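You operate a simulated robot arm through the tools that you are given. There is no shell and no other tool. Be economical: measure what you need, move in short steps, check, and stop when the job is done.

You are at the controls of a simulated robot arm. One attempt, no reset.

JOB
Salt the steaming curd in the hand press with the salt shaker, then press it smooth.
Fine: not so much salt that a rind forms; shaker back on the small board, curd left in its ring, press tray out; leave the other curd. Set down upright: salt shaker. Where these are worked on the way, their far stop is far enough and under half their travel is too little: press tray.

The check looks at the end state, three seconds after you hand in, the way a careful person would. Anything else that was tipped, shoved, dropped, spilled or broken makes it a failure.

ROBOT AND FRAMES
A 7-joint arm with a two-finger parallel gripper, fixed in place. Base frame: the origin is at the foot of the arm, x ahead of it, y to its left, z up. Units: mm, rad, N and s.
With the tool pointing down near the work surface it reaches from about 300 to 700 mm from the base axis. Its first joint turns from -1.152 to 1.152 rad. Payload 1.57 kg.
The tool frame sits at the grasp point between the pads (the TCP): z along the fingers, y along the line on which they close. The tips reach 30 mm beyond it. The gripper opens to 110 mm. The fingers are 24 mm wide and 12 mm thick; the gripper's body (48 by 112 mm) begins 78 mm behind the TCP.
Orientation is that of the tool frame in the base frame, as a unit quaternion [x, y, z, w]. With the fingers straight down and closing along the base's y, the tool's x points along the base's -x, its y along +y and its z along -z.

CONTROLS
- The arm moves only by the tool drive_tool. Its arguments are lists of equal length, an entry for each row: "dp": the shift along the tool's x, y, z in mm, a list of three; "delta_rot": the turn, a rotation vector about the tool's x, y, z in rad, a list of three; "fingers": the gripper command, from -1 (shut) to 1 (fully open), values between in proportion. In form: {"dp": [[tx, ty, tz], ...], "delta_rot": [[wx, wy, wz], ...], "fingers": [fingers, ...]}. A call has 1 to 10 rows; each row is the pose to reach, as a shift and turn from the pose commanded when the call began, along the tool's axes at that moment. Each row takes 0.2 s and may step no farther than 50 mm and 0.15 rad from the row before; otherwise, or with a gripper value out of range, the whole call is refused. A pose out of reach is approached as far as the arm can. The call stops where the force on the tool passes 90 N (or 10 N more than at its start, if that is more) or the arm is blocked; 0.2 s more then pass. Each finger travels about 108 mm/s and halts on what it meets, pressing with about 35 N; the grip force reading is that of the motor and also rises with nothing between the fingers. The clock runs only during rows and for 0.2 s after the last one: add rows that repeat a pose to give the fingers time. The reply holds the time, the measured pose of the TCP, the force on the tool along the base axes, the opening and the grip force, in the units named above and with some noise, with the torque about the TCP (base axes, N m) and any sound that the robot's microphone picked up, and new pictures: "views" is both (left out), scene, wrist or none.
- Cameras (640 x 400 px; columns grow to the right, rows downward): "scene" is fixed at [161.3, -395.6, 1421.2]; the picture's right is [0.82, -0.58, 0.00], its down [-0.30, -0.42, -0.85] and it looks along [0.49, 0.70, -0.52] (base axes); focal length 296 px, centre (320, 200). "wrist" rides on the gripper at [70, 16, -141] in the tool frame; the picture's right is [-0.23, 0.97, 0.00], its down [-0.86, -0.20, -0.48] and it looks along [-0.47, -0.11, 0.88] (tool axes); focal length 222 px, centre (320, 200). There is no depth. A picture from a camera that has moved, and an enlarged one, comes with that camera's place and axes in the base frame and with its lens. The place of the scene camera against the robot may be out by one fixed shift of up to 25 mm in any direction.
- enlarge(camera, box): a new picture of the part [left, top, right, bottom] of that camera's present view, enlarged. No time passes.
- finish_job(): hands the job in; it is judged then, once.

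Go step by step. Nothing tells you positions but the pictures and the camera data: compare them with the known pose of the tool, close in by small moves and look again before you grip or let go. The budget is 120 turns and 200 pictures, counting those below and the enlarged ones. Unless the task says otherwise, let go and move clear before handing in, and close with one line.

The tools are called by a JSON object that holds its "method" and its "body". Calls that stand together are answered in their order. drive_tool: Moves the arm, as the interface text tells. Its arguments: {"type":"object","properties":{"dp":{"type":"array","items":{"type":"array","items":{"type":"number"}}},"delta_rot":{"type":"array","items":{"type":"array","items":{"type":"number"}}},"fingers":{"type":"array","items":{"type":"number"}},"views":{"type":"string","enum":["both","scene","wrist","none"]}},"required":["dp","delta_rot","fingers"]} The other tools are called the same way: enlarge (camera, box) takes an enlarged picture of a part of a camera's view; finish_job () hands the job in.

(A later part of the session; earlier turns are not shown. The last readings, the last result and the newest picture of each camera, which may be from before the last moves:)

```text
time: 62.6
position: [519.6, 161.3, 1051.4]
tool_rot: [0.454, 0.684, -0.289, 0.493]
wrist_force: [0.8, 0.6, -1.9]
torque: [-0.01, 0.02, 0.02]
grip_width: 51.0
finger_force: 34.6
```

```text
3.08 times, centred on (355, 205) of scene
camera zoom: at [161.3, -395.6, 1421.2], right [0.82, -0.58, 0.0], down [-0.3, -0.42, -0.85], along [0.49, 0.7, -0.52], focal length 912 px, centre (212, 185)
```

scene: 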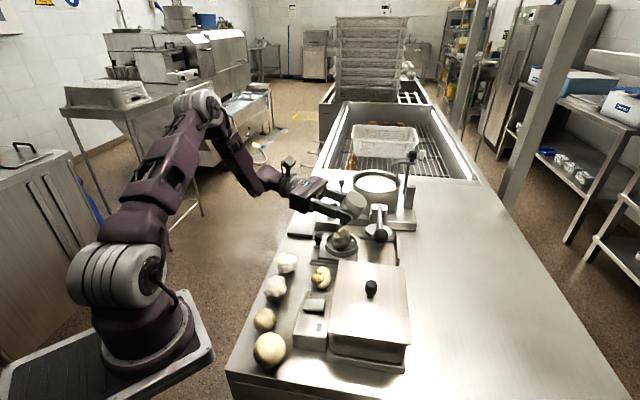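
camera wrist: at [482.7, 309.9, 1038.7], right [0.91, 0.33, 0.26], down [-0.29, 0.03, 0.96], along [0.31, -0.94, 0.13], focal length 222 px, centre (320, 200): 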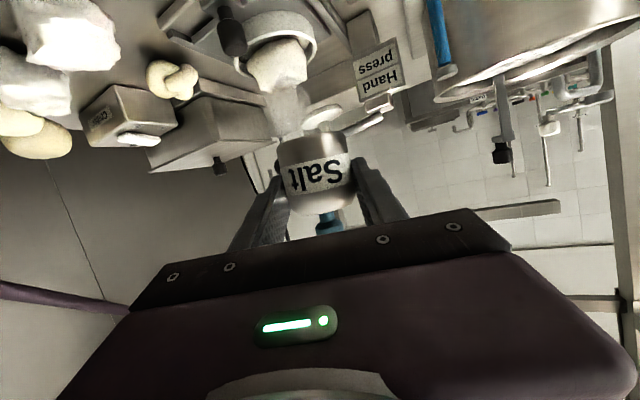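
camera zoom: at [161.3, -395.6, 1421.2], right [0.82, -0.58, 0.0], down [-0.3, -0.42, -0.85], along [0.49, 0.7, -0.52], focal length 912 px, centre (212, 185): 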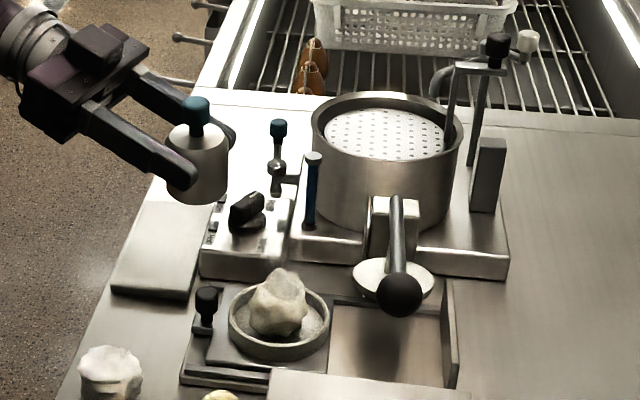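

The curd is identical to the start, so nothing has been dispensed. I'll test the dredger idea properly: upright, base close above the curd, with sideways shakes.

{"method": "drive_tool", "body": {"dp": [[3, -2, 20], [6, -4, 40], [9, -7, 60], [12, -9, 80], [14.4, -11, 97.7], [14.4, -11, 97.7]], "delta_rot": [[0, 0, 0], [0, 0, 0], [0, 0, 0], [0, 0, 0], [0, 0, 0], [0, 0, 0]], "fingers": [-1, -1, -1, -1, -1, -1], "views": "none"}}

{"method": "drive_tool", "body": {"dp": [[0, 18, 0], [0, -18, 0], [0, 18, 0], [0, -18, 0], [0, 18, 0], [0, -18, 0], [0, 0, 0]], "delta_rot": [[0, 0, 0], [0, 0, 0], [0, 0, 0], [0, 0, 0], [0, 0, 0], [0, 0, 0], [0, 0, 0]], "fingers": [-1, -1, -1, -1, -1, -1, -1], "views": "scene"}}

{"method": "enlarge", "body": {"camera": "scene", "box": [315, 195, 375, 255]}}

```text
time: 64.0
position: [548.7, 78.5, 1002.1]
tool_rot: [0.454, 0.684, -0.289, 0.492]
wrist_force: [-0.4, 0.6, -0.7]
torque: [-0.01, 0.01, 0.03]
grip_width: 50.7
finger_force: 34.6
```

```text
time: 65.6
position: [547.2, 78.7, 1003.3]
tool_rot: [0.453, 0.684, -0.29, 0.493]
wrist_force: [-0.3, -0.1, -1.2]
torque: [0.0, 0.02, -0.04]
grip_width: 50.9
finger_force: 34.9
```

scene: 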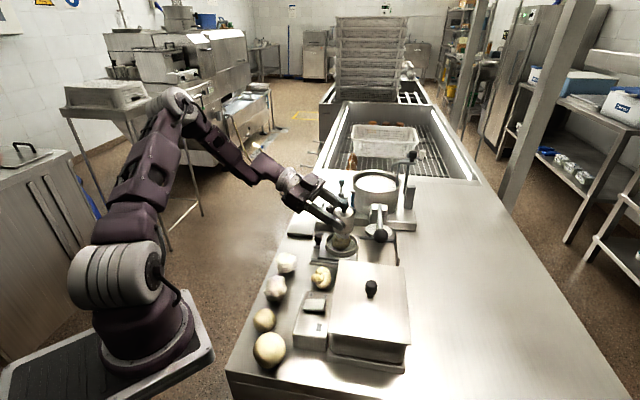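

```text
6.67 times, centred on (345, 225) of scene
camera zoom: at [161.3, -395.6, 1421.2], right [0.82, -0.58, 0.0], down [-0.3, -0.42, -0.85], along [0.49, 0.7, -0.52], focal length 1976 px, centre (153, 33)
```

zoom: 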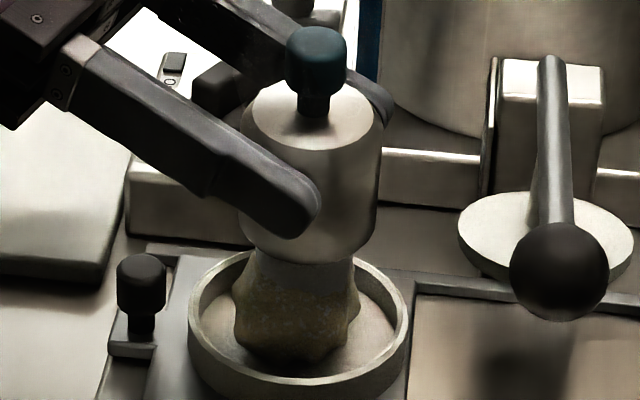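

The curd's side now looks grainy, though it's in shadow. I'll lift clear and check it in the light.

{"method": "drive_tool", "body": {"dp": [[-3, 2, -20], [-6, 4, -40], [-9, 7, -60], [-12, 9, -80], [-14.4, 11, -97.7]], "delta_rot": [[0, 0, 0], [0, 0, 0], [0, 0, 0], [0, 0, 0], [0, 0, 0]], "fingers": [-1, -1, -1, -1, -1], "views": "none"}}

{"method": "enlarge", "body": {"camera": "scene", "box": [322, 215, 366, 255]}}

{"method": "enlarge", "body": {"camera": "wrist", "box": [230, 0, 350, 110]}}

```text
time: 66.8
position: [519.5, 162.0, 1051.0]
tool_rot: [0.454, 0.683, -0.291, 0.492]
wrist_force: [-0.6, 0.0, -0.9]
torque: [0.0, 0.01, 0.01]
grip_width: 51.0
finger_force: 34.0
```

```text
10.00 times, centred on (344, 235) of scene
camera zoom: at [161.3, -395.6, 1421.2], right [0.82, -0.58, 0.0], down [-0.3, -0.42, -0.85], along [0.49, 0.7, -0.52], focal length 2965 px, centre (80, -150)
```

zoom: 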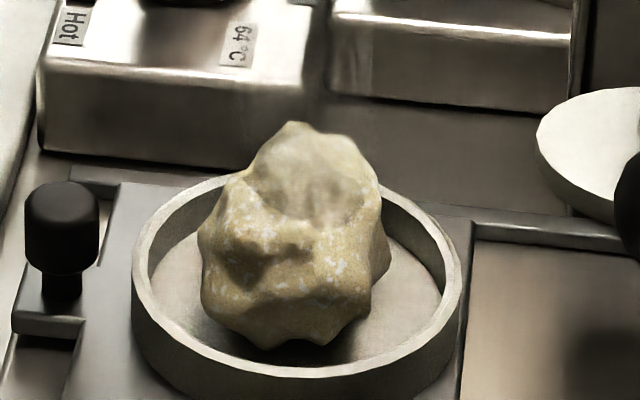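

```text
3.64 times, centred on (290, 55) of wrist
camera zoom: at [468.1, 311.4, 1036.9], right [0.91, 0.33, 0.26], down [-0.29, 0.03, 0.96], along [0.31, -0.94, 0.13], focal length 808 px, centre (429, 727)
```

zoom: 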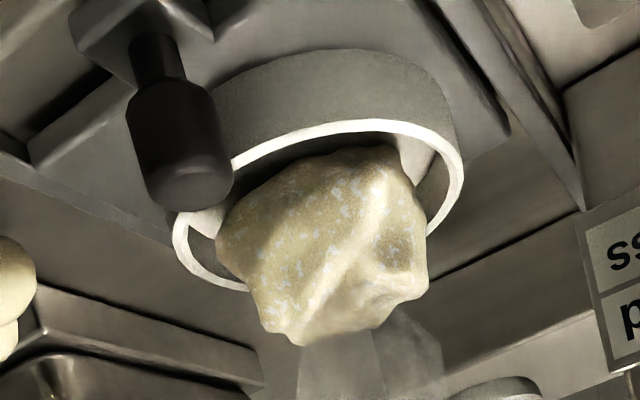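

The curd now shows white salt specks, so shaking it base-down was the right way and I'll add no more. Next I'll carry the shaker back above its board, restoring the exact grasp orientation.

{"method": "drive_tool", "body": {"dp": [[15, 11, -10], [30, 22, -20], [46, 33, -30], [61, 44, -40], [76, 55, -50], [76, 55, -50]], "delta_rot": [[-0.08, -0.004, -0.038], [-0.16, -0.008, -0.077], [-0.239, -0.012, -0.115], [-0.319, -0.016, -0.154], [-0.398, -0.02, -0.192], [-0.398, -0.02, -0.192]], "fingers": [-1, -1, -1, -1, -1, -1]}}

{"method": "enlarge", "body": {"camera": "scene", "box": [270, 160, 370, 250]}}

```text
time: 68.2
position: [540.4, 252.6, 999.2]
tool_rot: [0.277, 0.764, -0.198, 0.549]
wrist_force: [0.8, 0.3, -1.9]
torque: [0.0, 0.02, -0.01]
grip_width: 50.4
finger_force: 35.4
camera wrist: at [431.6, 365.4, 978.0], right [0.68, 0.7, 0.22], down [-0.27, -0.04, 0.96], along [0.68, -0.71, 0.16], focal length 222 px, centre (320, 200)
```

scene: 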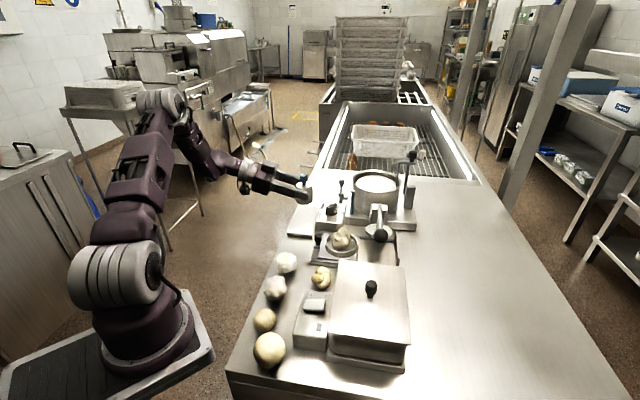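
wrist: 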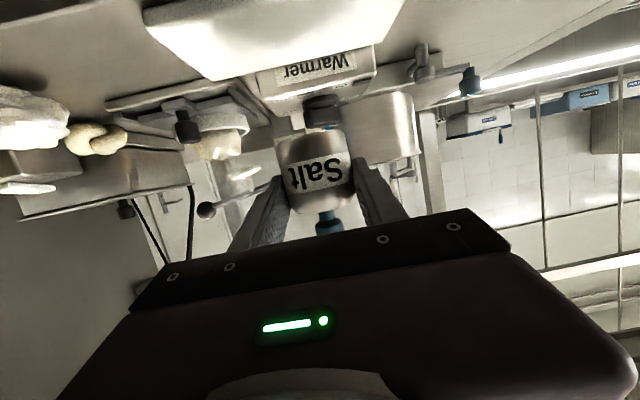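

```text
4.44 times, centred on (320, 205) of scene
camera zoom: at [161.3, -395.6, 1421.2], right [0.82, -0.58, 0.0], down [-0.3, -0.42, -0.85], along [0.49, 0.7, -0.52], focal length 1318 px, centre (320, 178)
```

zoom: 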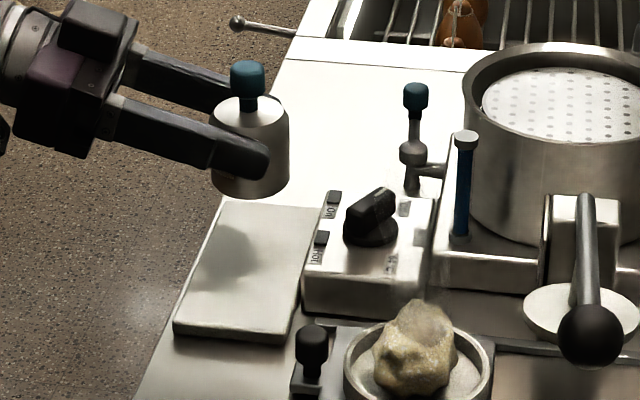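

I'll lower it straight down to just above its original height and check the contact force.

{"method": "drive_tool", "body": {"dp": [[19, 0, 6.5], [38, 0, 13], [52, 0, 18], [58, 0.5, 20], [61, 0.5, 21], [63, 0.5, 21.5], [65, 0.5, 22.2], [66, 0.5, 22.5]], "delta_rot": [[0, 0, 0], [0, 0, 0], [0, 0, 0], [0, 0, 0], [0, 0, 0], [0, 0, 0], [0, 0, 0], [0, 0, 0]], "fingers": [-1, -1, -1, -1, -1, -1, -1, -1]}}

{"method": "enlarge", "body": {"camera": "scene", "box": [270, 170, 350, 240]}}

{"method": "enlarge", "body": {"camera": "wrist", "box": [200, 80, 440, 230]}}

```text
time: 70.0
position: [542.6, 251.5, 931.3]
tool_rot: [0.278, 0.761, -0.198, 0.552]
wrist_force: [-3.9, 3.3, 26.2]
torque: [-0.04, 0.33, 0.0]
grip_width: 50.8
finger_force: 34.7
camera wrist: at [433.3, 364.8, 911.1], right [0.68, 0.7, 0.22], down [-0.27, -0.04, 0.96], along [0.68, -0.71, 0.17], focal length 222 px, centre (320, 200)
```

scene: 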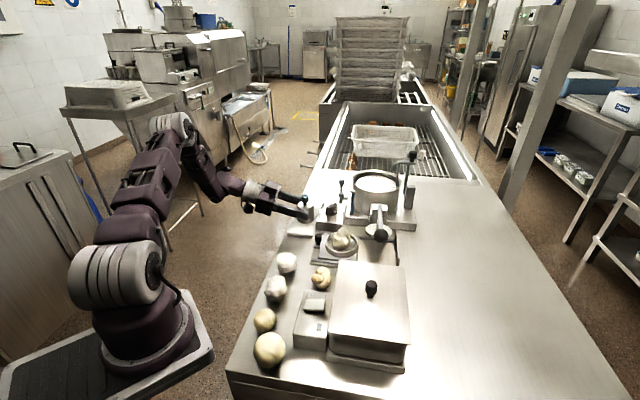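
wrist: 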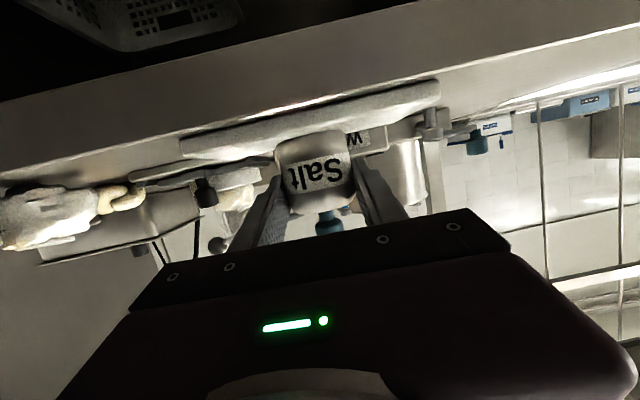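

```text
5.71 times, centred on (310, 205) of scene
camera zoom: at [160.7, -395.7, 1421.3], right [0.82, -0.58, 0.0], down [-0.3, -0.42, -0.85], along [0.49, 0.7, -0.52], focal length 1694 px, centre (377, 171)
```

zoom: 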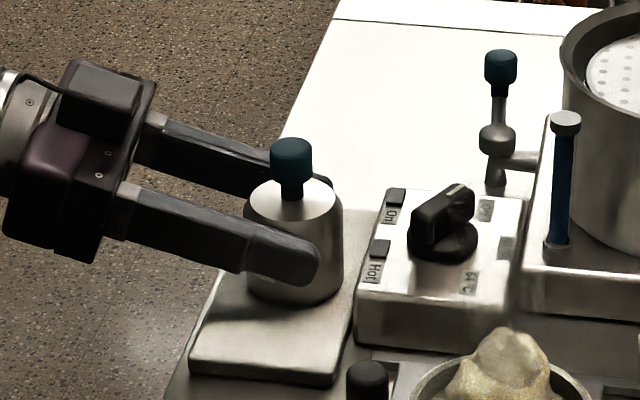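

```text
2.67 times, centred on (320, 155) of wrist
camera zoom: at [433.3, 364.8, 911.1], right [0.68, 0.7, 0.22], down [-0.27, -0.04, 0.96], along [0.68, -0.71, 0.17], focal length 592 px, centre (320, 320)
```

zoom: 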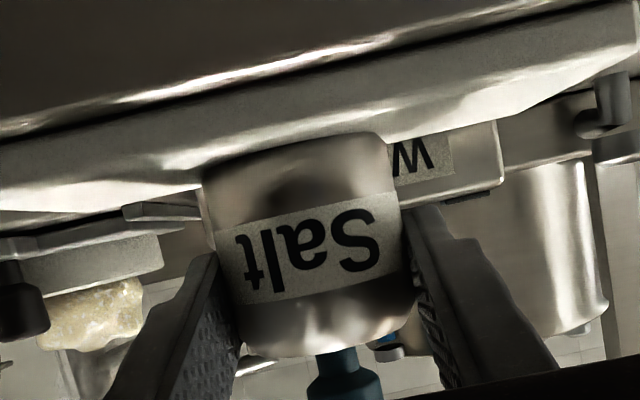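

It's in contact on the board (26 N). I'll ease up slightly to unload, then open the fingers.

{"method": "drive_tool", "body": {"dp": [[-1, 0, -0.3], [-2, 0, -0.7], [-2, 0, -0.7]], "delta_rot": [[0, 0, 0], [0, 0, 0], [0, 0, 0]], "fingers": [-1, -1, -1], "views": "none"}}

```text
time: 70.8
position: [542.6, 251.4, 930.9]
tool_rot: [0.278, 0.763, -0.199, 0.548]
wrist_force: [4.1, 0.6, 10.8]
torque: [-0.12, -0.27, 0.04]
grip_width: 50.7
finger_force: 35.2
```

{"method": "drive_tool", "body": {"dp": [[-1, 0, -0.3], [-1, 0, -0.3], [-1, 0, -0.3], [-1, 0, -0.3], [-1, 0, -0.3]], "delta_rot": [[0, 0, 0], [0, 0, 0], [0, 0, 0], [0, 0, 0], [0, 0, 0]], "fingers": [-1, 0.05, 0.3, 0.6, 0.6]}}

{"method": "enlarge", "body": {"camera": "scene", "box": [270, 170, 350, 240]}}

```text
time: 72.0
position: [542.1, 251.0, 932.5]
tool_rot: [0.278, 0.762, -0.2, 0.549]
wrist_force: [0.2, 0.8, -1.2]
torque: [0.01, 0.0, -0.02]
grip_width: 88.5
finger_force: 0.1
camera wrist: at [432.8, 364.9, 912.9], right [0.68, 0.7, 0.22], down [-0.27, -0.04, 0.96], along [0.68, -0.71, 0.16], focal length 222 px, centre (320, 200)
```

scene: 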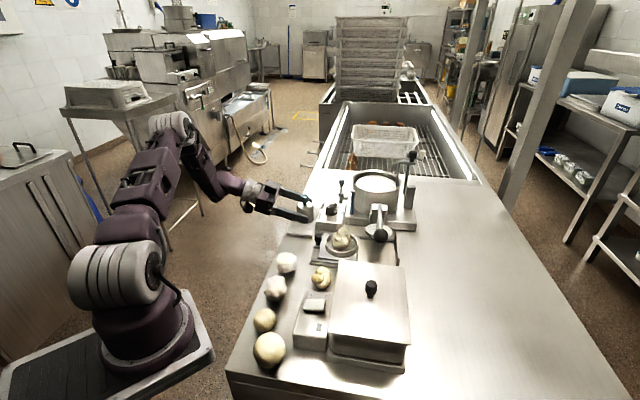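
wrist: 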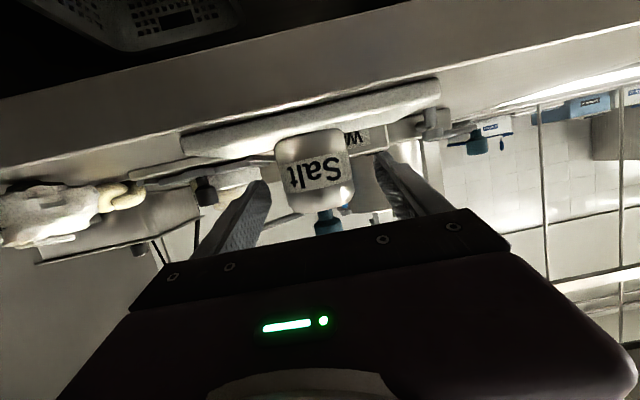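

```text
5.71 times, centred on (310, 205) of scene
camera zoom: at [161.3, -395.6, 1421.2], right [0.82, -0.58, 0.0], down [-0.3, -0.42, -0.85], along [0.49, 0.7, -0.52], focal length 1694 px, centre (377, 171)
```

zoom: 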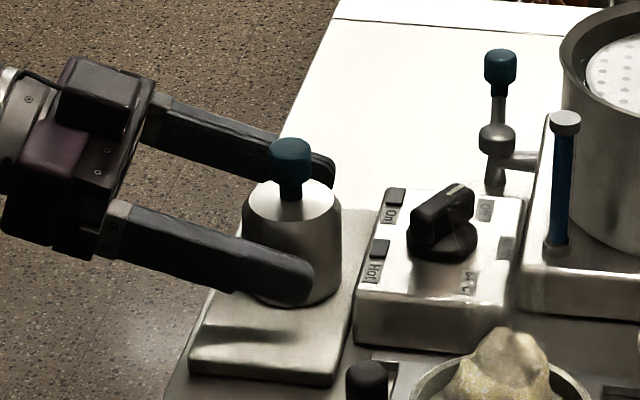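

The shaker stands upright on its board and is released. I'll withdraw straight back, then rise.

{"method": "drive_tool", "body": {"dp": [[8, 0, -21], [16, 0, -43], [24, 0, -65], [31, 0, -86], [-15, 0, -100], [-60, 0, -115], [-83, 0, -124]], "delta_rot": [[0, 0, 0], [0, 0, 0], [0, 0, 0], [0, 0, 0], [0, 0, 0], [0, 0, 0], [0, 0, 0]], "fingers": [0.6, 0.6, 0.6, 0.6, 0.6, 0.6, 0.6], "views": "scene"}}

{"method": "enlarge", "body": {"camera": "scene", "box": [270, 160, 430, 260]}}

```text
time: 73.6
position: [470.6, 311.6, 1051.6]
tool_rot: [0.278, 0.762, -0.199, 0.549]
wrist_force: [0.3, -0.2, -0.5]
torque: [0.0, 0.0, 0.02]
grip_width: 87.9
finger_force: 0.1
```

scene: 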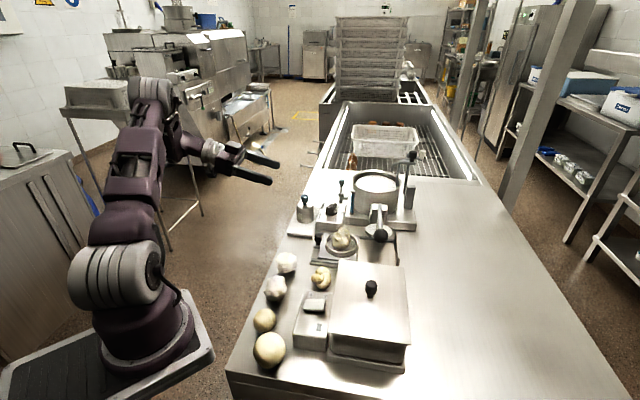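

```text
4.00 times, centred on (350, 210) of scene
camera zoom: at [161.2, -395.6, 1421.2], right [0.82, -0.58, 0.0], down [-0.3, -0.42, -0.85], along [0.49, 0.7, -0.52], focal length 1186 px, centre (200, 160)
```

zoom: 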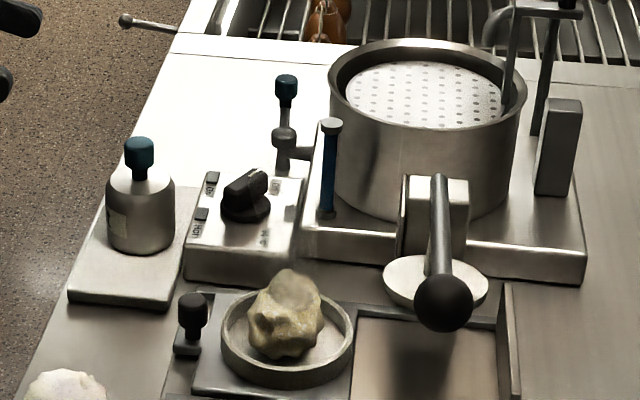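

The shaker is back in place. Now I'll pitch the tool down and move over the tray knob.

{"method": "drive_tool", "body": {"dp": [[-6, -13, 13], [-11, -26, 26], [-17, -39, 38], [-22, -52, 51], [-28, -65, 64], [-33, -78, 77], [-38, -91, 90], [-44, -104, 102], [-49, -117, 115]], "delta_rot": [[0, 0.139, 0], [0, 0.278, 0], [0, 0.417, 0], [0, 0.556, 0], [0, 0.694, 0], [0, 0.833, 0], [0, 0.972, 0], [0, 1.111, 0], [0, 1.25, 0]], "fingers": [0.6, 0.6, 0.6, 0.6, 0.6, 0.6, 0.6, 0.6, 0.6]}}

{"method": "enlarge", "body": {"camera": "wrist", "box": [180, 60, 460, 240]}}

```text
time: 75.6
position: [492.8, 141.1, 1060.1]
tool_rot: [0.342, 0.94, 0.001, -0.002]
wrist_force: [-0.4, 0.1, -0.8]
torque: [0.01, 0.0, 0.0]
grip_width: 87.8
finger_force: 0.0
camera wrist: at [449.4, 198.1, 1203.4], right [0.8, 0.6, 0.0], down [0.53, -0.7, 0.47], along [0.29, -0.38, -0.88], focal length 222 px, centre (320, 200)
```

scene: 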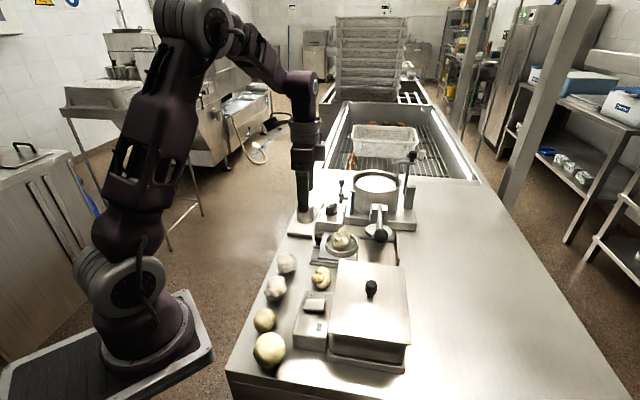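
wrist: 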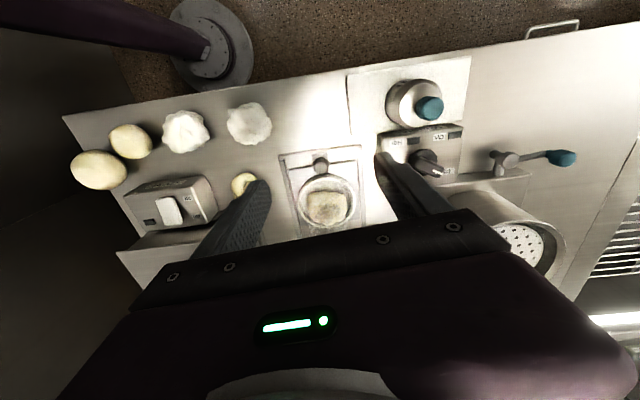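

```text
2.22 times, centred on (320, 150) of wrist
camera zoom: at [449.4, 198.1, 1203.4], right [0.8, 0.6, 0.0], down [0.53, -0.7, 0.47], along [0.29, -0.38, -0.88], focal length 494 px, centre (320, 311)
```

zoom: 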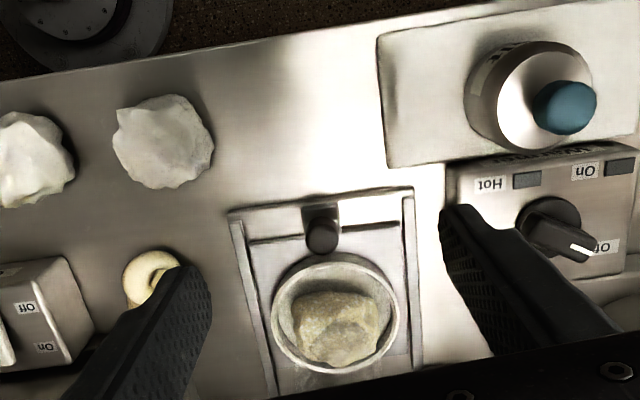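

There's a clear view: tray knob at about (512,119), ring at (556,80), slide direction along (0.7,−0.7). I'll move above the knob with a half-closed gripper and align the yaw.

{"method": "drive_tool", "body": {"dp": [[-9, -1.5, 25], [-18, -3, 50], [-27, -4.5, 75], [-27, -4.5, 75]], "delta_rot": [[0, 0, 0.03], [0, 0, 0.06], [0, 0, 0.087], [0, 0, 0.087]], "fingers": [0.2, 0, -0.1, -0.1]}}

{"method": "enlarge", "body": {"camera": "wrist", "box": [220, 80, 420, 220]}}

{"method": "enlarge", "body": {"camera": "scene", "box": [280, 180, 400, 260]}}

```text
time: 76.6
position: [511.5, 120.4, 985.0]
tool_rot: [0.383, 0.924, 0.001, -0.002]
wrist_force: [-0.4, 0.1, -0.1]
torque: [-0.03, 0.03, -0.01]
grip_width: 49.6
finger_force: 0.0
camera wrist: at [472.8, 181.1, 1128.6], right [0.85, 0.53, 0.0], down [0.46, -0.75, 0.48], along [0.25, -0.4, -0.88], focal length 222 px, centre (320, 200)
```

scene: 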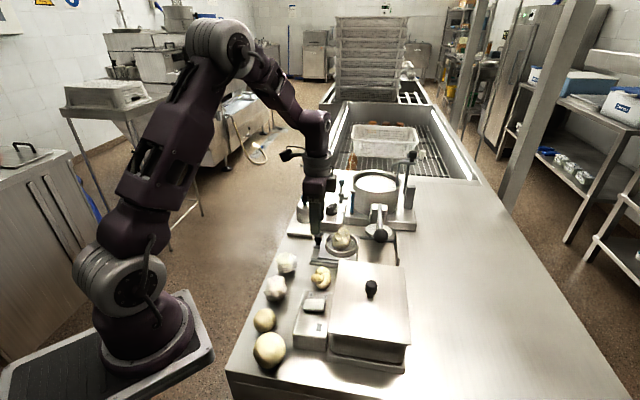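
wrist: 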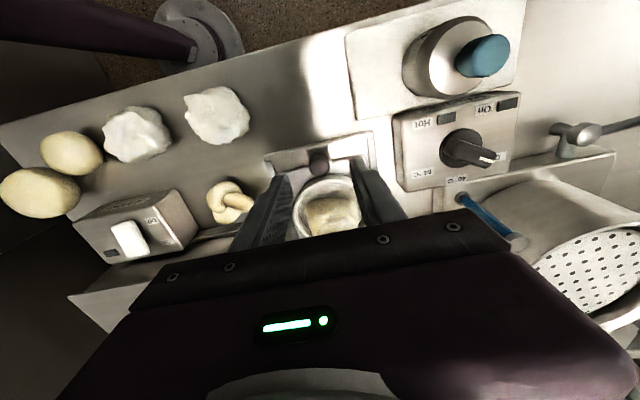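

```text
2.86 times, centred on (320, 150) of wrist
camera zoom: at [472.8, 181.1, 1128.6], right [0.85, 0.53, 0.0], down [0.46, -0.75, 0.48], along [0.25, -0.4, -0.88], focal length 635 px, centre (320, 343)
```

zoom: 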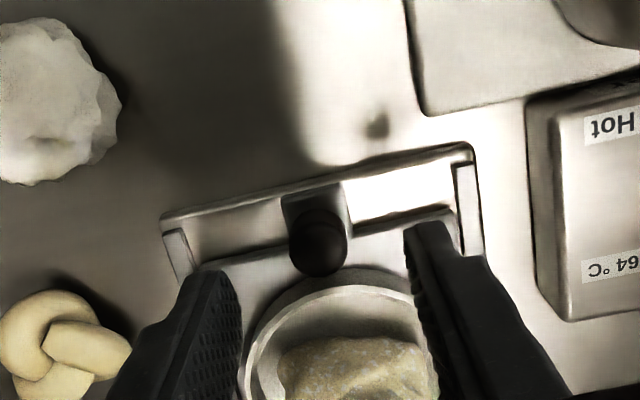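

```text
5.00 times, centred on (340, 220) of scene
camera zoom: at [161.3, -395.6, 1421.2], right [0.82, -0.58, 0.0], down [-0.3, -0.42, -0.85], along [0.49, 0.7, -0.52], focal length 1482 px, centre (220, 100)
```

zoom: 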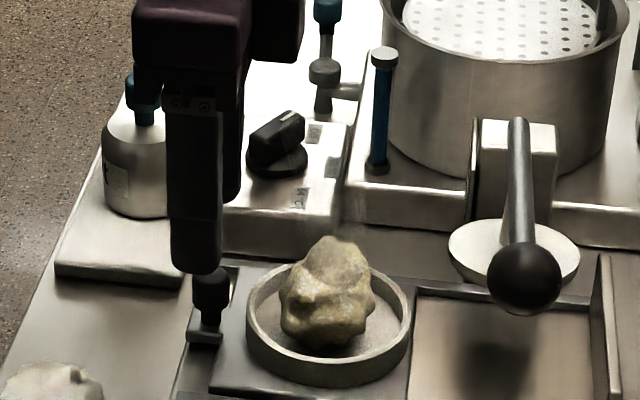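

The fingers straddle the knob at (511,120). I'll descend and grip it.

{"method": "drive_tool", "body": {"dp": [[1, 0, 20], [1, 0, 40], [1, 0, 52], [1, 0, 52]], "delta_rot": [[0, 0, 0], [0, 0, 0], [0, 0, 0], [0, 0, 0]], "fingers": [-0.1, -0.1, -0.1, -0.1]}}

{"method": "enlarge", "body": {"camera": "scene", "box": [290, 200, 370, 260]}}

{"method": "enlarge", "body": {"camera": "wrist", "box": [220, 100, 420, 240]}}

```text
time: 77.6
position: [510.0, 121.7, 933.8]
tool_rot: [0.382, 0.924, 0.001, 0.0]
wrist_force: [-0.2, -0.2, 0.4]
torque: [0.02, -0.01, 0.01]
grip_width: 49.6
finger_force: 0.0
camera wrist: at [472.0, 181.5, 1076.2], right [0.85, 0.53, 0.0], down [0.46, -0.75, 0.48], along [0.25, -0.4, -0.88], focal length 222 px, centre (320, 200)
```

scene: 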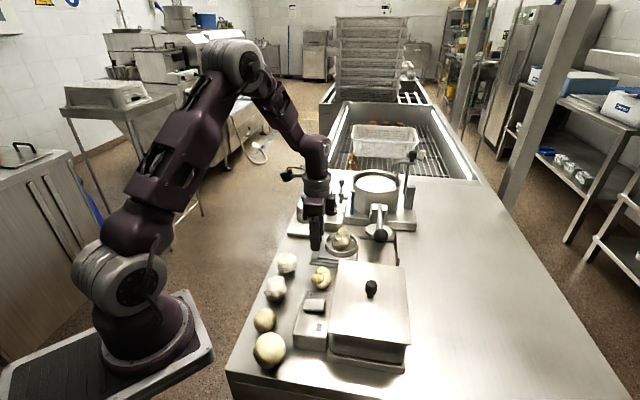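
wrist: 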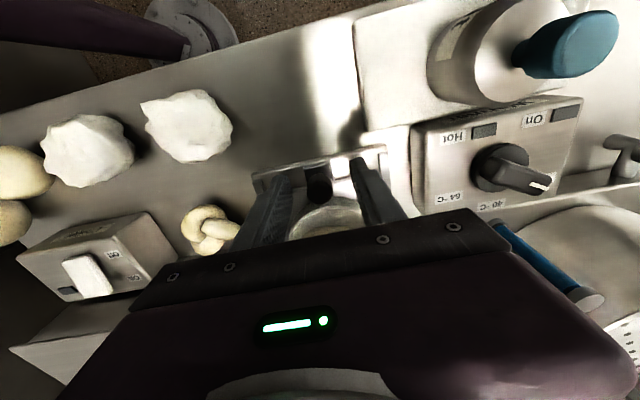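

```text
6.67 times, centred on (330, 230) of scene
camera zoom: at [161.3, -395.6, 1421.2], right [0.82, -0.58, 0.0], down [-0.3, -0.42, -0.85], along [0.49, 0.7, -0.52], focal length 1976 px, centre (253, 0)
```

zoom: 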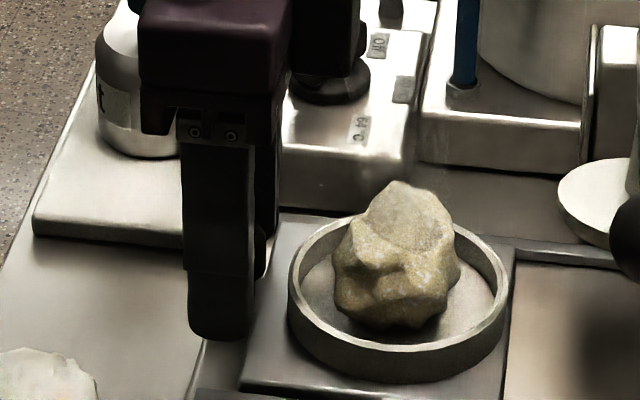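

```text
2.86 times, centred on (320, 170) of wrist
camera zoom: at [472.0, 181.5, 1076.2], right [0.85, 0.53, 0.0], down [0.46, -0.75, 0.48], along [0.25, -0.4, -0.88], focal length 635 px, centre (320, 286)
```

zoom: 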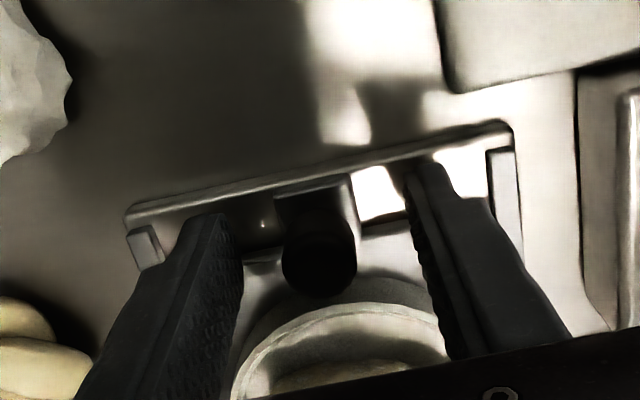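

Knob is between the pads; closing on it.

{"method": "drive_tool", "body": {"dp": [[0, 0, 0], [0, 0, 0], [0, 0, 0]], "delta_rot": [[0, 0, 0], [0, 0, 0], [0, 0, 0]], "fingers": [-0.5, -1, -1], "views": "none"}}

```text
time: 78.4
position: [509.7, 120.4, 933.2]
tool_rot: [0.383, 0.924, 0.0, -0.001]
wrist_force: [-4.5, -4.4, 0.8]
torque: [-0.11, 0.12, 0.01]
grip_width: 19.2
finger_force: 33.5
```

Gripped (19 mm). I'll slide the tray in along the tool's −x, gently.

{"method": "drive_tool", "body": {"dp": [[-3, 0, 0], [-8, 0, 0], [-14, 0, 0], [-20, 0, 0], [-26, 0, 0], [-32, 0, 0], [-38, 0, 0], [-43, 0, 0], [-47, 0, 0], [-50, 0, 0]], "delta_rot": [[0, 0, 0], [0, 0, 0], [0, 0, 0], [0, 0, 0], [0, 0, 0], [0, 0, 0], [0, 0, 0], [0, 0, 0], [0, 0, 0], [0, 0, 0]], "fingers": [-1, -1, -1, -1, -1, -1, -1, -1, -1, -1], "views": "scene"}}

{"method": "enlarge", "body": {"camera": "scene", "box": [300, 180, 420, 270]}}

```text
time: 80.6
position: [545.0, 85.0, 933.6]
tool_rot: [0.382, 0.924, 0.001, -0.001]
wrist_force: [-13.9, -12.4, 13.0]
torque: [-0.26, 0.32, -0.04]
grip_width: 19.4
finger_force: 32.9
```

scene: 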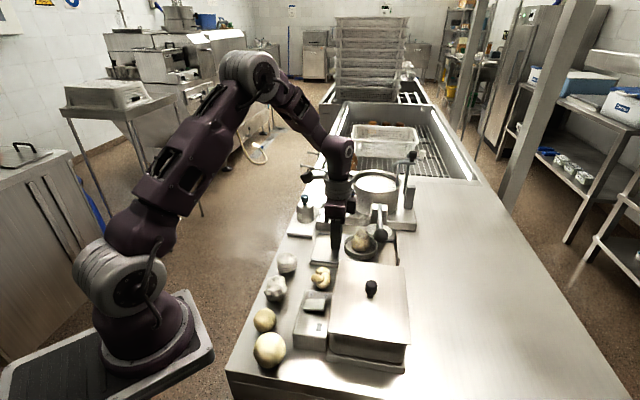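

```text
4.44 times, centred on (360, 225) of scene
camera zoom: at [160.7, -395.9, 1421.2], right [0.82, -0.58, 0.0], down [-0.3, -0.42, -0.85], along [0.49, 0.7, -0.52], focal length 1318 px, centre (142, 89)
```

zoom: 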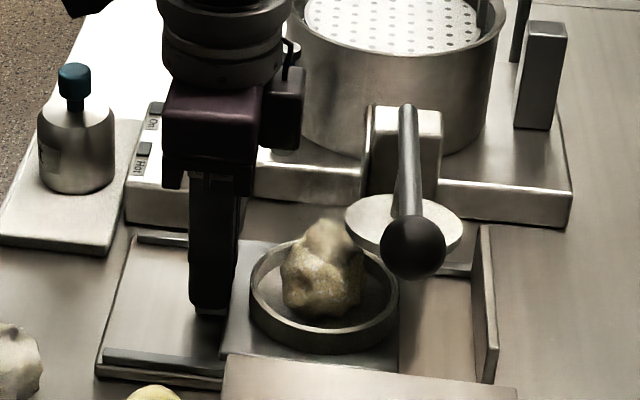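

The tray is about halfway, with some sideways load on the rail. I'll continue with a slight lateral correction until it meets its far stop.

{"method": "drive_tool", "body": {"dp": [[-3, -1.5, 0], [-8, -2, 0], [-13, -2.2, 0], [-18, -2.4, 0], [-23, -2.6, 0], [-28, -2.8, 0], [-32, -3, 0], [-35, -3, 0]], "delta_rot": [[0, 0, 0], [0, 0, 0], [0, 0, 0], [0, 0, 0], [0, 0, 0], [0, 0, 0], [0, 0, 0], [0, 0, 0]], "fingers": [-1, -1, -1, -1, -1, -1, -1, -1], "views": "scene"}}

{"method": "enlarge", "body": {"camera": "scene", "box": [300, 180, 420, 270]}}

```text
time: 82.4
position: [568.7, 59.9, 934.6]
tool_rot: [0.381, 0.924, 0.003, -0.001]
wrist_force: [15.5, 16.9, 7.4]
torque: [0.25, -0.45, 0.05]
grip_width: 19.1
finger_force: 32.9
```

scene: 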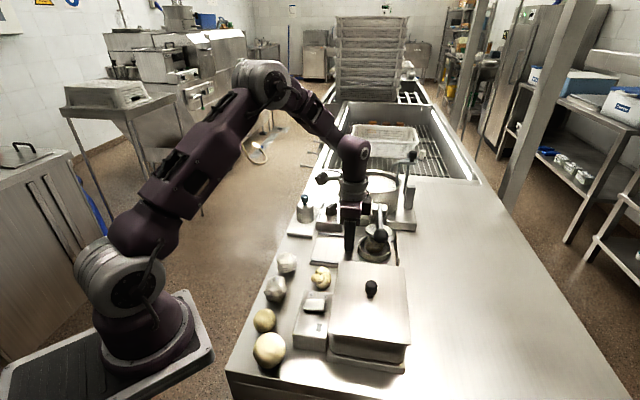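

```text
4.44 times, centred on (360, 225) of scene
camera zoom: at [161.5, -395.2, 1421.3], right [0.82, -0.58, 0.0], down [-0.3, -0.42, -0.85], along [0.49, 0.7, -0.52], focal length 1318 px, centre (142, 89)
```

zoom: 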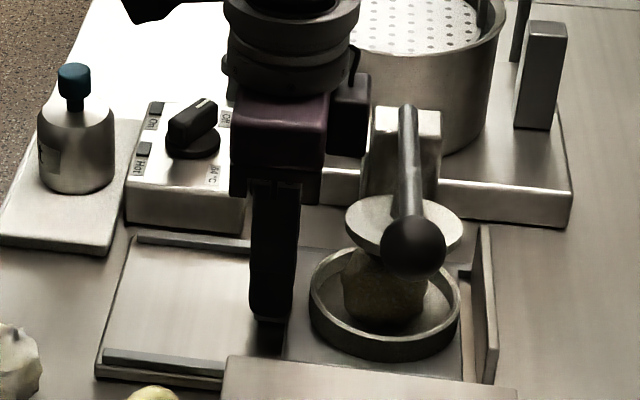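

The ring is nearly under the plate. I'll relax the lateral offset and push the last bit to the stop.

{"method": "drive_tool", "body": {"dp": [[-2, 1.5, 0], [-5, 1.5, 0], [-8, 1.5, 0], [-11, 1.5, 0], [-14, 1.5, 0]], "delta_rot": [[0, 0, 0], [0, 0, 0], [0, 0, 0], [0, 0, 0], [0, 0, 0]], "fingers": [-1, -1, -1, -1, -1], "views": "none"}}

{"method": "enlarge", "body": {"camera": "scene", "box": [300, 180, 420, 270]}}

```text
time: 83.6
position: [577.2, 51.5, 931.0]
tool_rot: [0.381, 0.924, 0.001, -0.004]
wrist_force: [-0.9, 31.6, -3.8]
torque: [0.61, 0.1, 0.05]
grip_width: 19.4
finger_force: 33.3
```

```text
4.44 times, centred on (360, 225) of scene
camera zoom: at [161.3, -394.7, 1421.5], right [0.82, -0.58, 0.0], down [-0.3, -0.43, -0.85], along [0.49, 0.7, -0.52], focal length 1318 px, centre (142, 89)
```

zoom: 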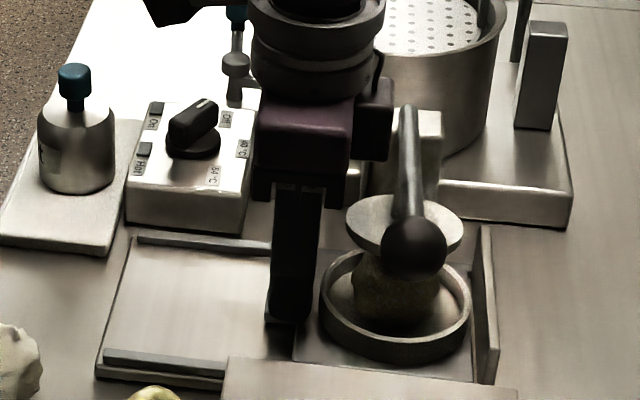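

The tray is at its far stop (22 N reaction) after about 96 mm of travel, with the ring under the plate. I'll relax, release the knob and rise.

{"method": "drive_tool", "body": {"dp": [[2, -0.5, 0], [2, -0.5, 0], [2, -0.5, 0], [2, -0.5, 0], [2, -0.5, -30], [2, -0.5, -70], [2, -0.5, -110], [20, -0.5, -140]], "delta_rot": [[0, 0, 0], [0, 0, 0], [0, 0, 0], [0, 0, 0], [0, 0, 0], [0, 0, 0], [0, 0, 0], [0, 0, 0]], "fingers": [-1, -0.5, -0.3, -0.3, -0.3, -0.3, -0.3, -0.3]}}

{"method": "enlarge", "body": {"camera": "wrist", "box": [200, 80, 440, 240]}}

{"method": "enlarge", "body": {"camera": "scene", "box": [300, 150, 420, 270]}}

```text
time: 85.4
position: [566.0, 62.7, 1072.3]
tool_rot: [0.382, 0.924, 0.0, -0.002]
wrist_force: [-0.3, 0.2, -0.3]
torque: [0.03, -0.01, 0.0]
grip_width: 38.5
finger_force: 0.1
camera wrist: at [528.6, 122.9, 1215.0], right [0.85, 0.53, 0.0], down [0.46, -0.75, 0.48], along [0.25, -0.4, -0.88], focal length 222 px, centre (320, 200)
```

scene: 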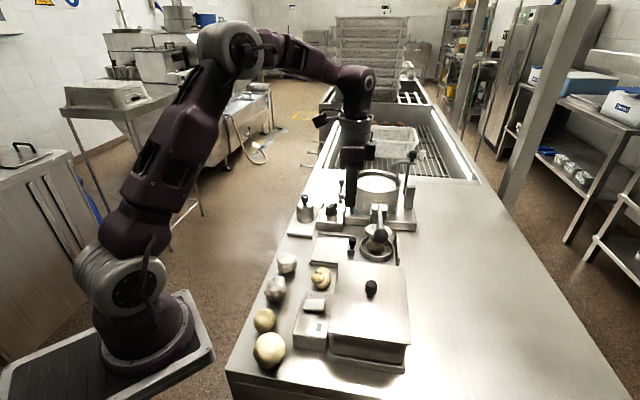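
wrist: 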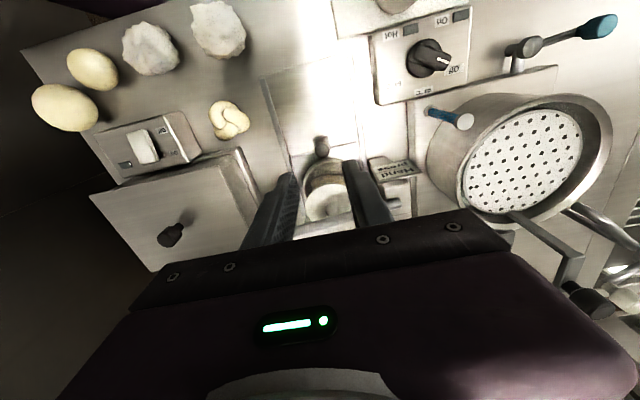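

```text
2.50 times, centred on (320, 160) of wrist
camera zoom: at [528.6, 122.9, 1215.0], right [0.85, 0.53, 0.0], down [0.46, -0.75, 0.48], along [0.25, -0.4, -0.88], focal length 555 px, centre (320, 300)
```

zoom: 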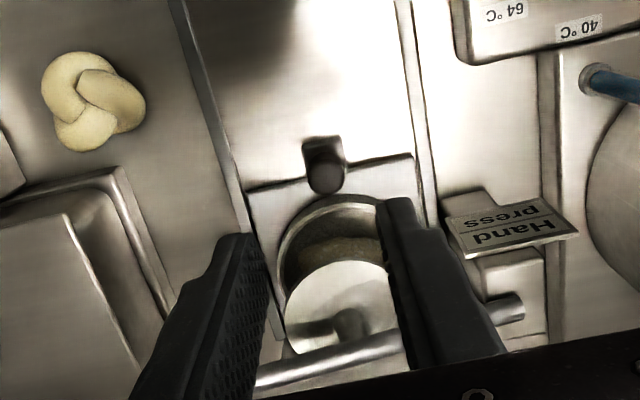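

```text
3.33 times, centred on (360, 210) of scene
camera zoom: at [161.2, -395.6, 1421.2], right [0.82, -0.58, 0.0], down [-0.3, -0.42, -0.85], along [0.49, 0.7, -0.52], focal length 988 px, centre (187, 167)
```

zoom: 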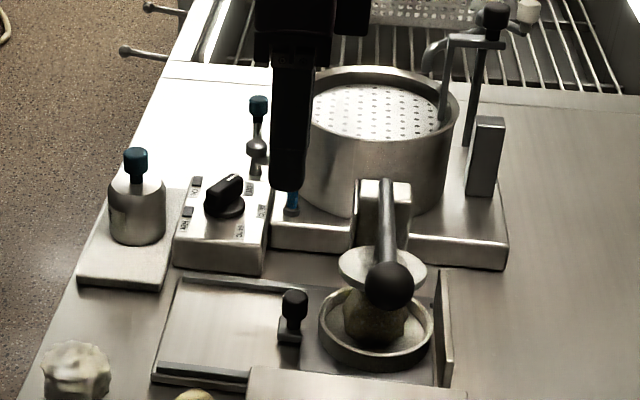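

The tray is in. The lever ball is at about (554,−50,1022), with its rod running toward the post at +(0.7,0.7). I'll rise, yaw the tool 90° and look at the rod from above.

{"method": "drive_tool", "body": {"dp": [[-3, -3, -20], [-10, -9, -40], [-18, -16, -40], [-26, -24, -40], [-34, -31, -40], [-42, -39, -40], [-50, -46, -40], [-57, -52, -40], [-63, -58, -40], [-69, -63.6, -40]], "delta_rot": [[0, 0, -0.15], [0, 0, -0.3], [0, 0, -0.45], [0, 0, -0.6], [0, 0, -0.75], [0, 0, -0.9], [0, 0, -1.05], [0, 0, -1.2], [0, 0, -1.35], [0, 0, -1.5]], "fingers": [-0.3, -0.3, -0.3, -0.3, -0.3, -0.3, -0.3, -0.3, -0.3, -0.3]}}

{"method": "enlarge", "body": {"camera": "wrist", "box": [200, 80, 440, 240]}}

```text
time: 87.6
position: [568.1, -30.9, 1115.0]
tool_rot: [-0.351, 0.936, 0.0, 0.0]
wrist_force: [0.1, 0.4, -0.2]
torque: [0.02, -0.01, -0.02]
grip_width: 38.6
finger_force: 0.1
camera wrist: at [504.6, -64.4, 1256.1], right [-0.47, 0.88, 0.0], down [0.78, 0.41, 0.48], along [0.42, 0.23, -0.88], focal length 222 px, centre (320, 200)
```

scene: 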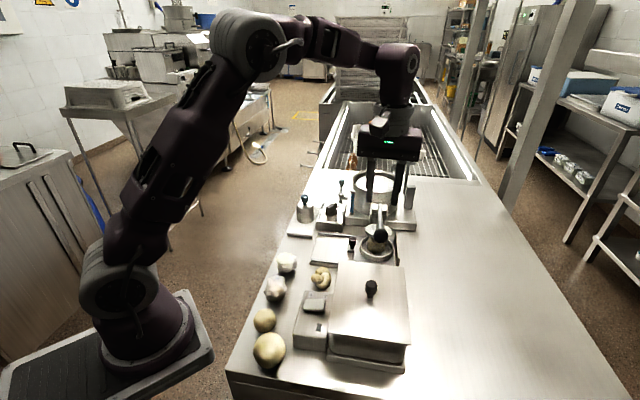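
wrist: 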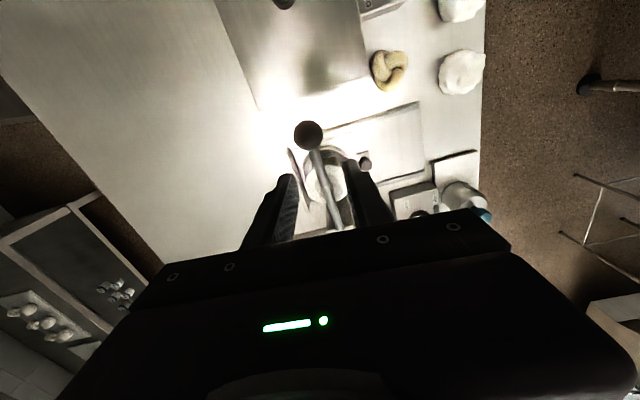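

```text
2.50 times, centred on (320, 160) of wrist
camera zoom: at [504.6, -64.4, 1256.1], right [-0.47, 0.88, 0.0], down [0.78, 0.41, 0.48], along [0.42, 0.23, -0.88], focal length 555 px, centre (320, 300)
```

zoom: 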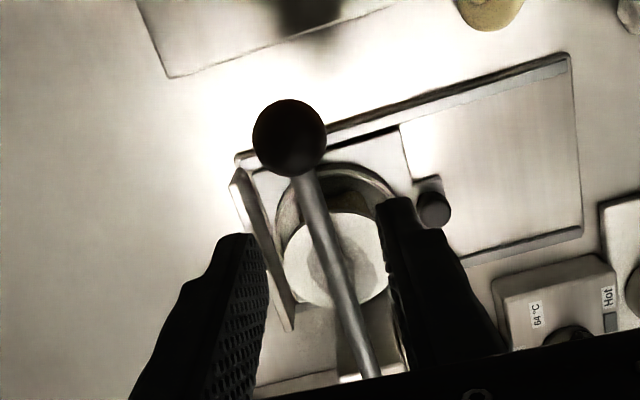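

The ball is confirmed at (554,−50,1022), and the lid is well clear of it. I'll grip the ball: align the yaw, open to 60 mm and descend over it.

{"method": "drive_tool", "body": {"dp": [[8, -2, 0], [16, -4, 0], [23, -5, 0], [23, -5, 15], [23, -5, 35]], "delta_rot": [[0, 0, -0.03], [0, 0, -0.07], [0, 0, -0.07], [0, 0, -0.07], [0, 0, -0.07]], "fingers": [0.1, 0.1, 0.1, 0.1, 0.1]}}

{"method": "enlarge", "body": {"camera": "wrist", "box": [200, 80, 440, 240]}}

{"method": "enlarge", "body": {"camera": "scene", "box": [320, 140, 440, 260]}}

```text
time: 88.8
position: [552.8, -49.8, 1078.0]
tool_rot: [-0.383, 0.924, 0.001, 0.0]
wrist_force: [0.2, 0.3, -0.1]
torque: [-0.01, -0.03, -0.01]
grip_width: 60.3
finger_force: 0.0
camera wrist: at [492.3, -86.8, 1220.2], right [-0.53, 0.85, 0.0], down [0.75, 0.46, 0.48], along [0.41, 0.25, -0.88], focal length 222 px, centre (320, 200)
```

scene: 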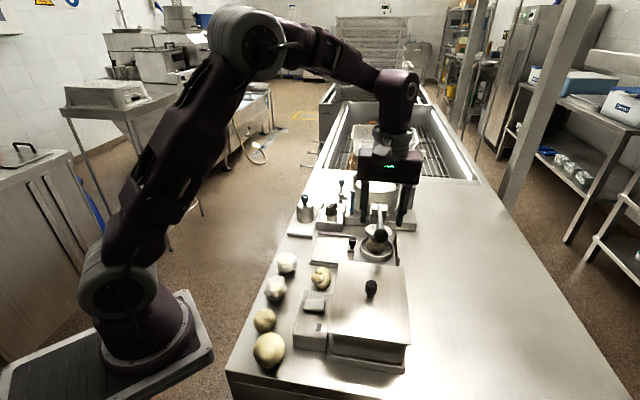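
wrist: 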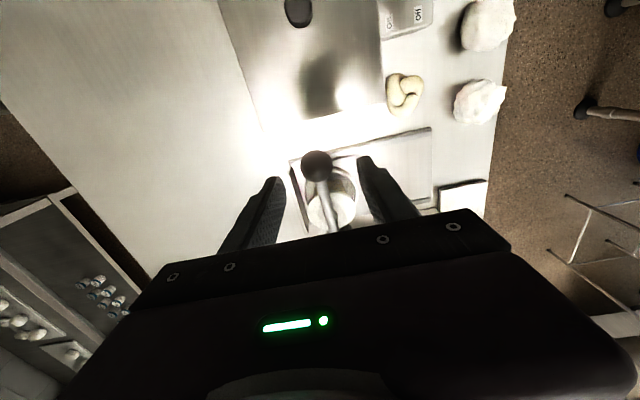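

```text
2.50 times, centred on (320, 160) of wrist
camera zoom: at [492.3, -86.8, 1220.2], right [-0.53, 0.85, 0.0], down [0.75, 0.46, 0.48], along [0.41, 0.25, -0.88], focal length 555 px, centre (320, 300)
```

zoom: 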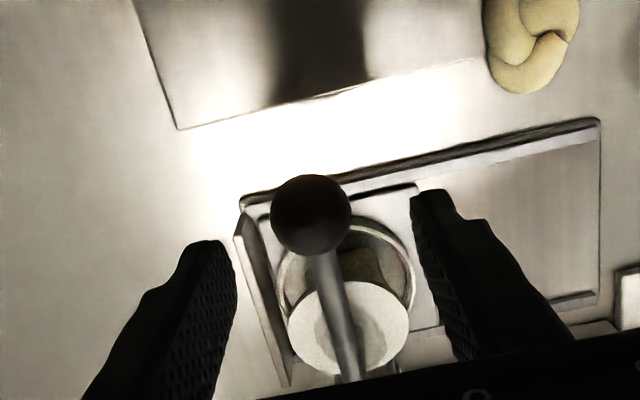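

```text
3.33 times, centred on (380, 200) of scene
camera zoom: at [161.3, -395.6, 1421.2], right [0.82, -0.58, 0.0], down [-0.3, -0.42, -0.85], along [0.49, 0.7, -0.52], focal length 988 px, centre (120, 200)
```

zoom: 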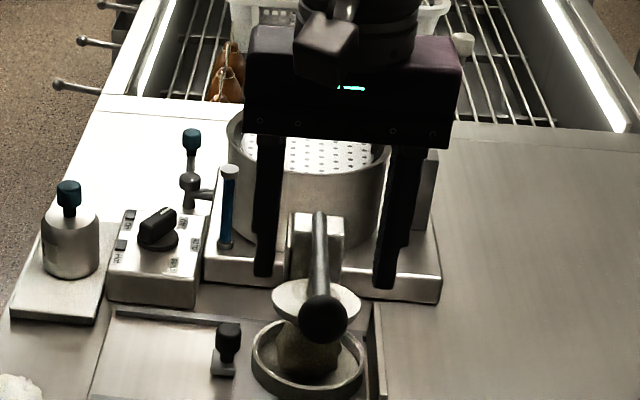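

Ball at about (556,−51,1015). A small lateral correction, then descend around the ball and close.

{"method": "drive_tool", "body": {"dp": [[-1.5, -3, 10], [-1.5, -3, 30], [-1.5, -3, 50], [-1.5, -3, 50], [-1.5, -3, 50], [-1.5, -3, 50], [-1.5, -3, 50]], "delta_rot": [[0, 0, 0], [0, 0, 0], [0, 0, 0], [0, 0, 0], [0, 0, 0], [0, 0, 0], [0, 0, 0]], "fingers": [0.1, 0.1, 0.1, 0.1, -0.5, -1, -1], "views": "none"}}

{"method": "enlarge", "body": {"camera": "scene", "box": [320, 160, 440, 270]}}

{"method": "enlarge", "body": {"camera": "wrist", "box": [200, 80, 440, 240]}}

```text
time: 90.4
position: [557.9, -50.6, 1028.3]
tool_rot: [-0.382, 0.924, 0.002, 0.0]
wrist_force: [10.4, -6.7, -4.2]
torque: [-0.15, -0.07, -0.03]
grip_width: 30.9
finger_force: 39.8
```

```text
3.64 times, centred on (380, 215) of scene
camera zoom: at [161.6, -395.8, 1421.1], right [0.82, -0.58, 0.0], down [-0.3, -0.42, -0.85], along [0.49, 0.7, -0.52], focal length 1078 px, centre (102, 146)
```

zoom: 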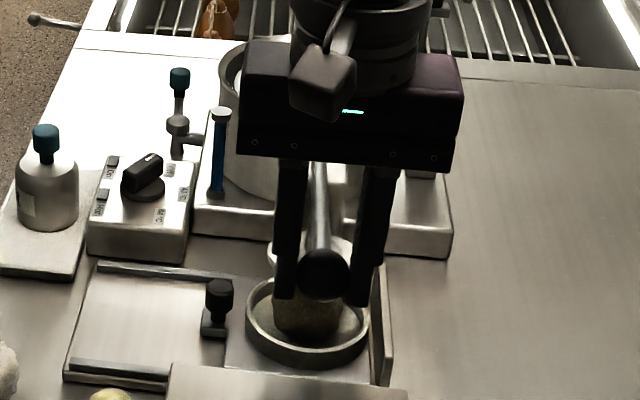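

```text
2.50 times, centred on (320, 160) of wrist
camera zoom: at [496.3, -88.2, 1170.4], right [-0.53, 0.85, 0.0], down [0.75, 0.46, 0.48], along [0.41, 0.25, -0.88], focal length 555 px, centre (320, 300)
```

zoom: 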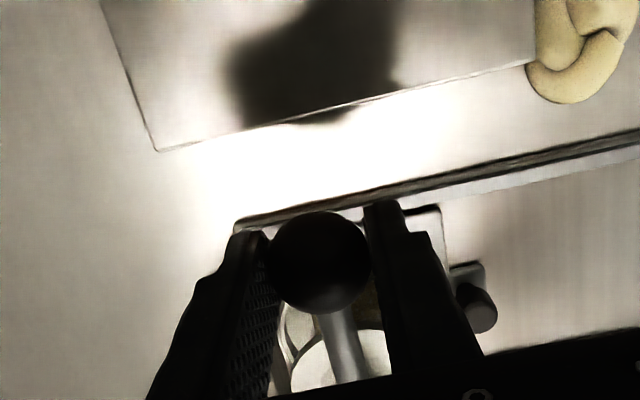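

The ball is gripped. I'll press the lever down gently in stages, following its arc.

{"method": "drive_tool", "body": {"dp": [[0, -1, 5], [0.3, -1, 11], [0.5, -1, 17], [0.5, -1, 23], [0, -1, 29], [-0.5, -1, 34]], "delta_rot": [[0, 0, 0], [0, 0, 0], [0, 0, 0], [0, 0, 0], [0, 0, 0], [0, 0, 0]], "fingers": [-1, -1, -1, -1, -1, -1], "views": "none"}}

{"method": "enlarge", "body": {"camera": "scene", "box": [320, 170, 420, 270]}}

```text
time: 91.8
position: [556.8, -50.6, 995.3]
tool_rot: [-0.382, 0.924, 0.001, 0.0]
wrist_force: [-3.5, -3.2, 28.4]
torque: [-0.04, 0.04, 0.02]
grip_width: 30.9
finger_force: 39.9
```

```text
4.00 times, centred on (370, 220) of scene
camera zoom: at [160.6, -395.6, 1421.3], right [0.82, -0.58, 0.0], down [-0.3, -0.42, -0.85], along [0.49, 0.7, -0.52], focal length 1186 px, centre (120, 120)
```

zoom: 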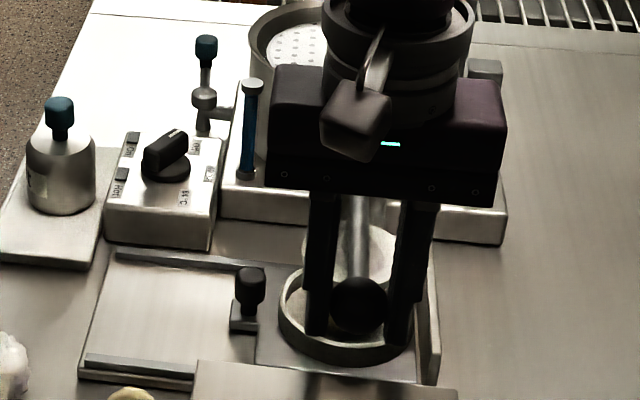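

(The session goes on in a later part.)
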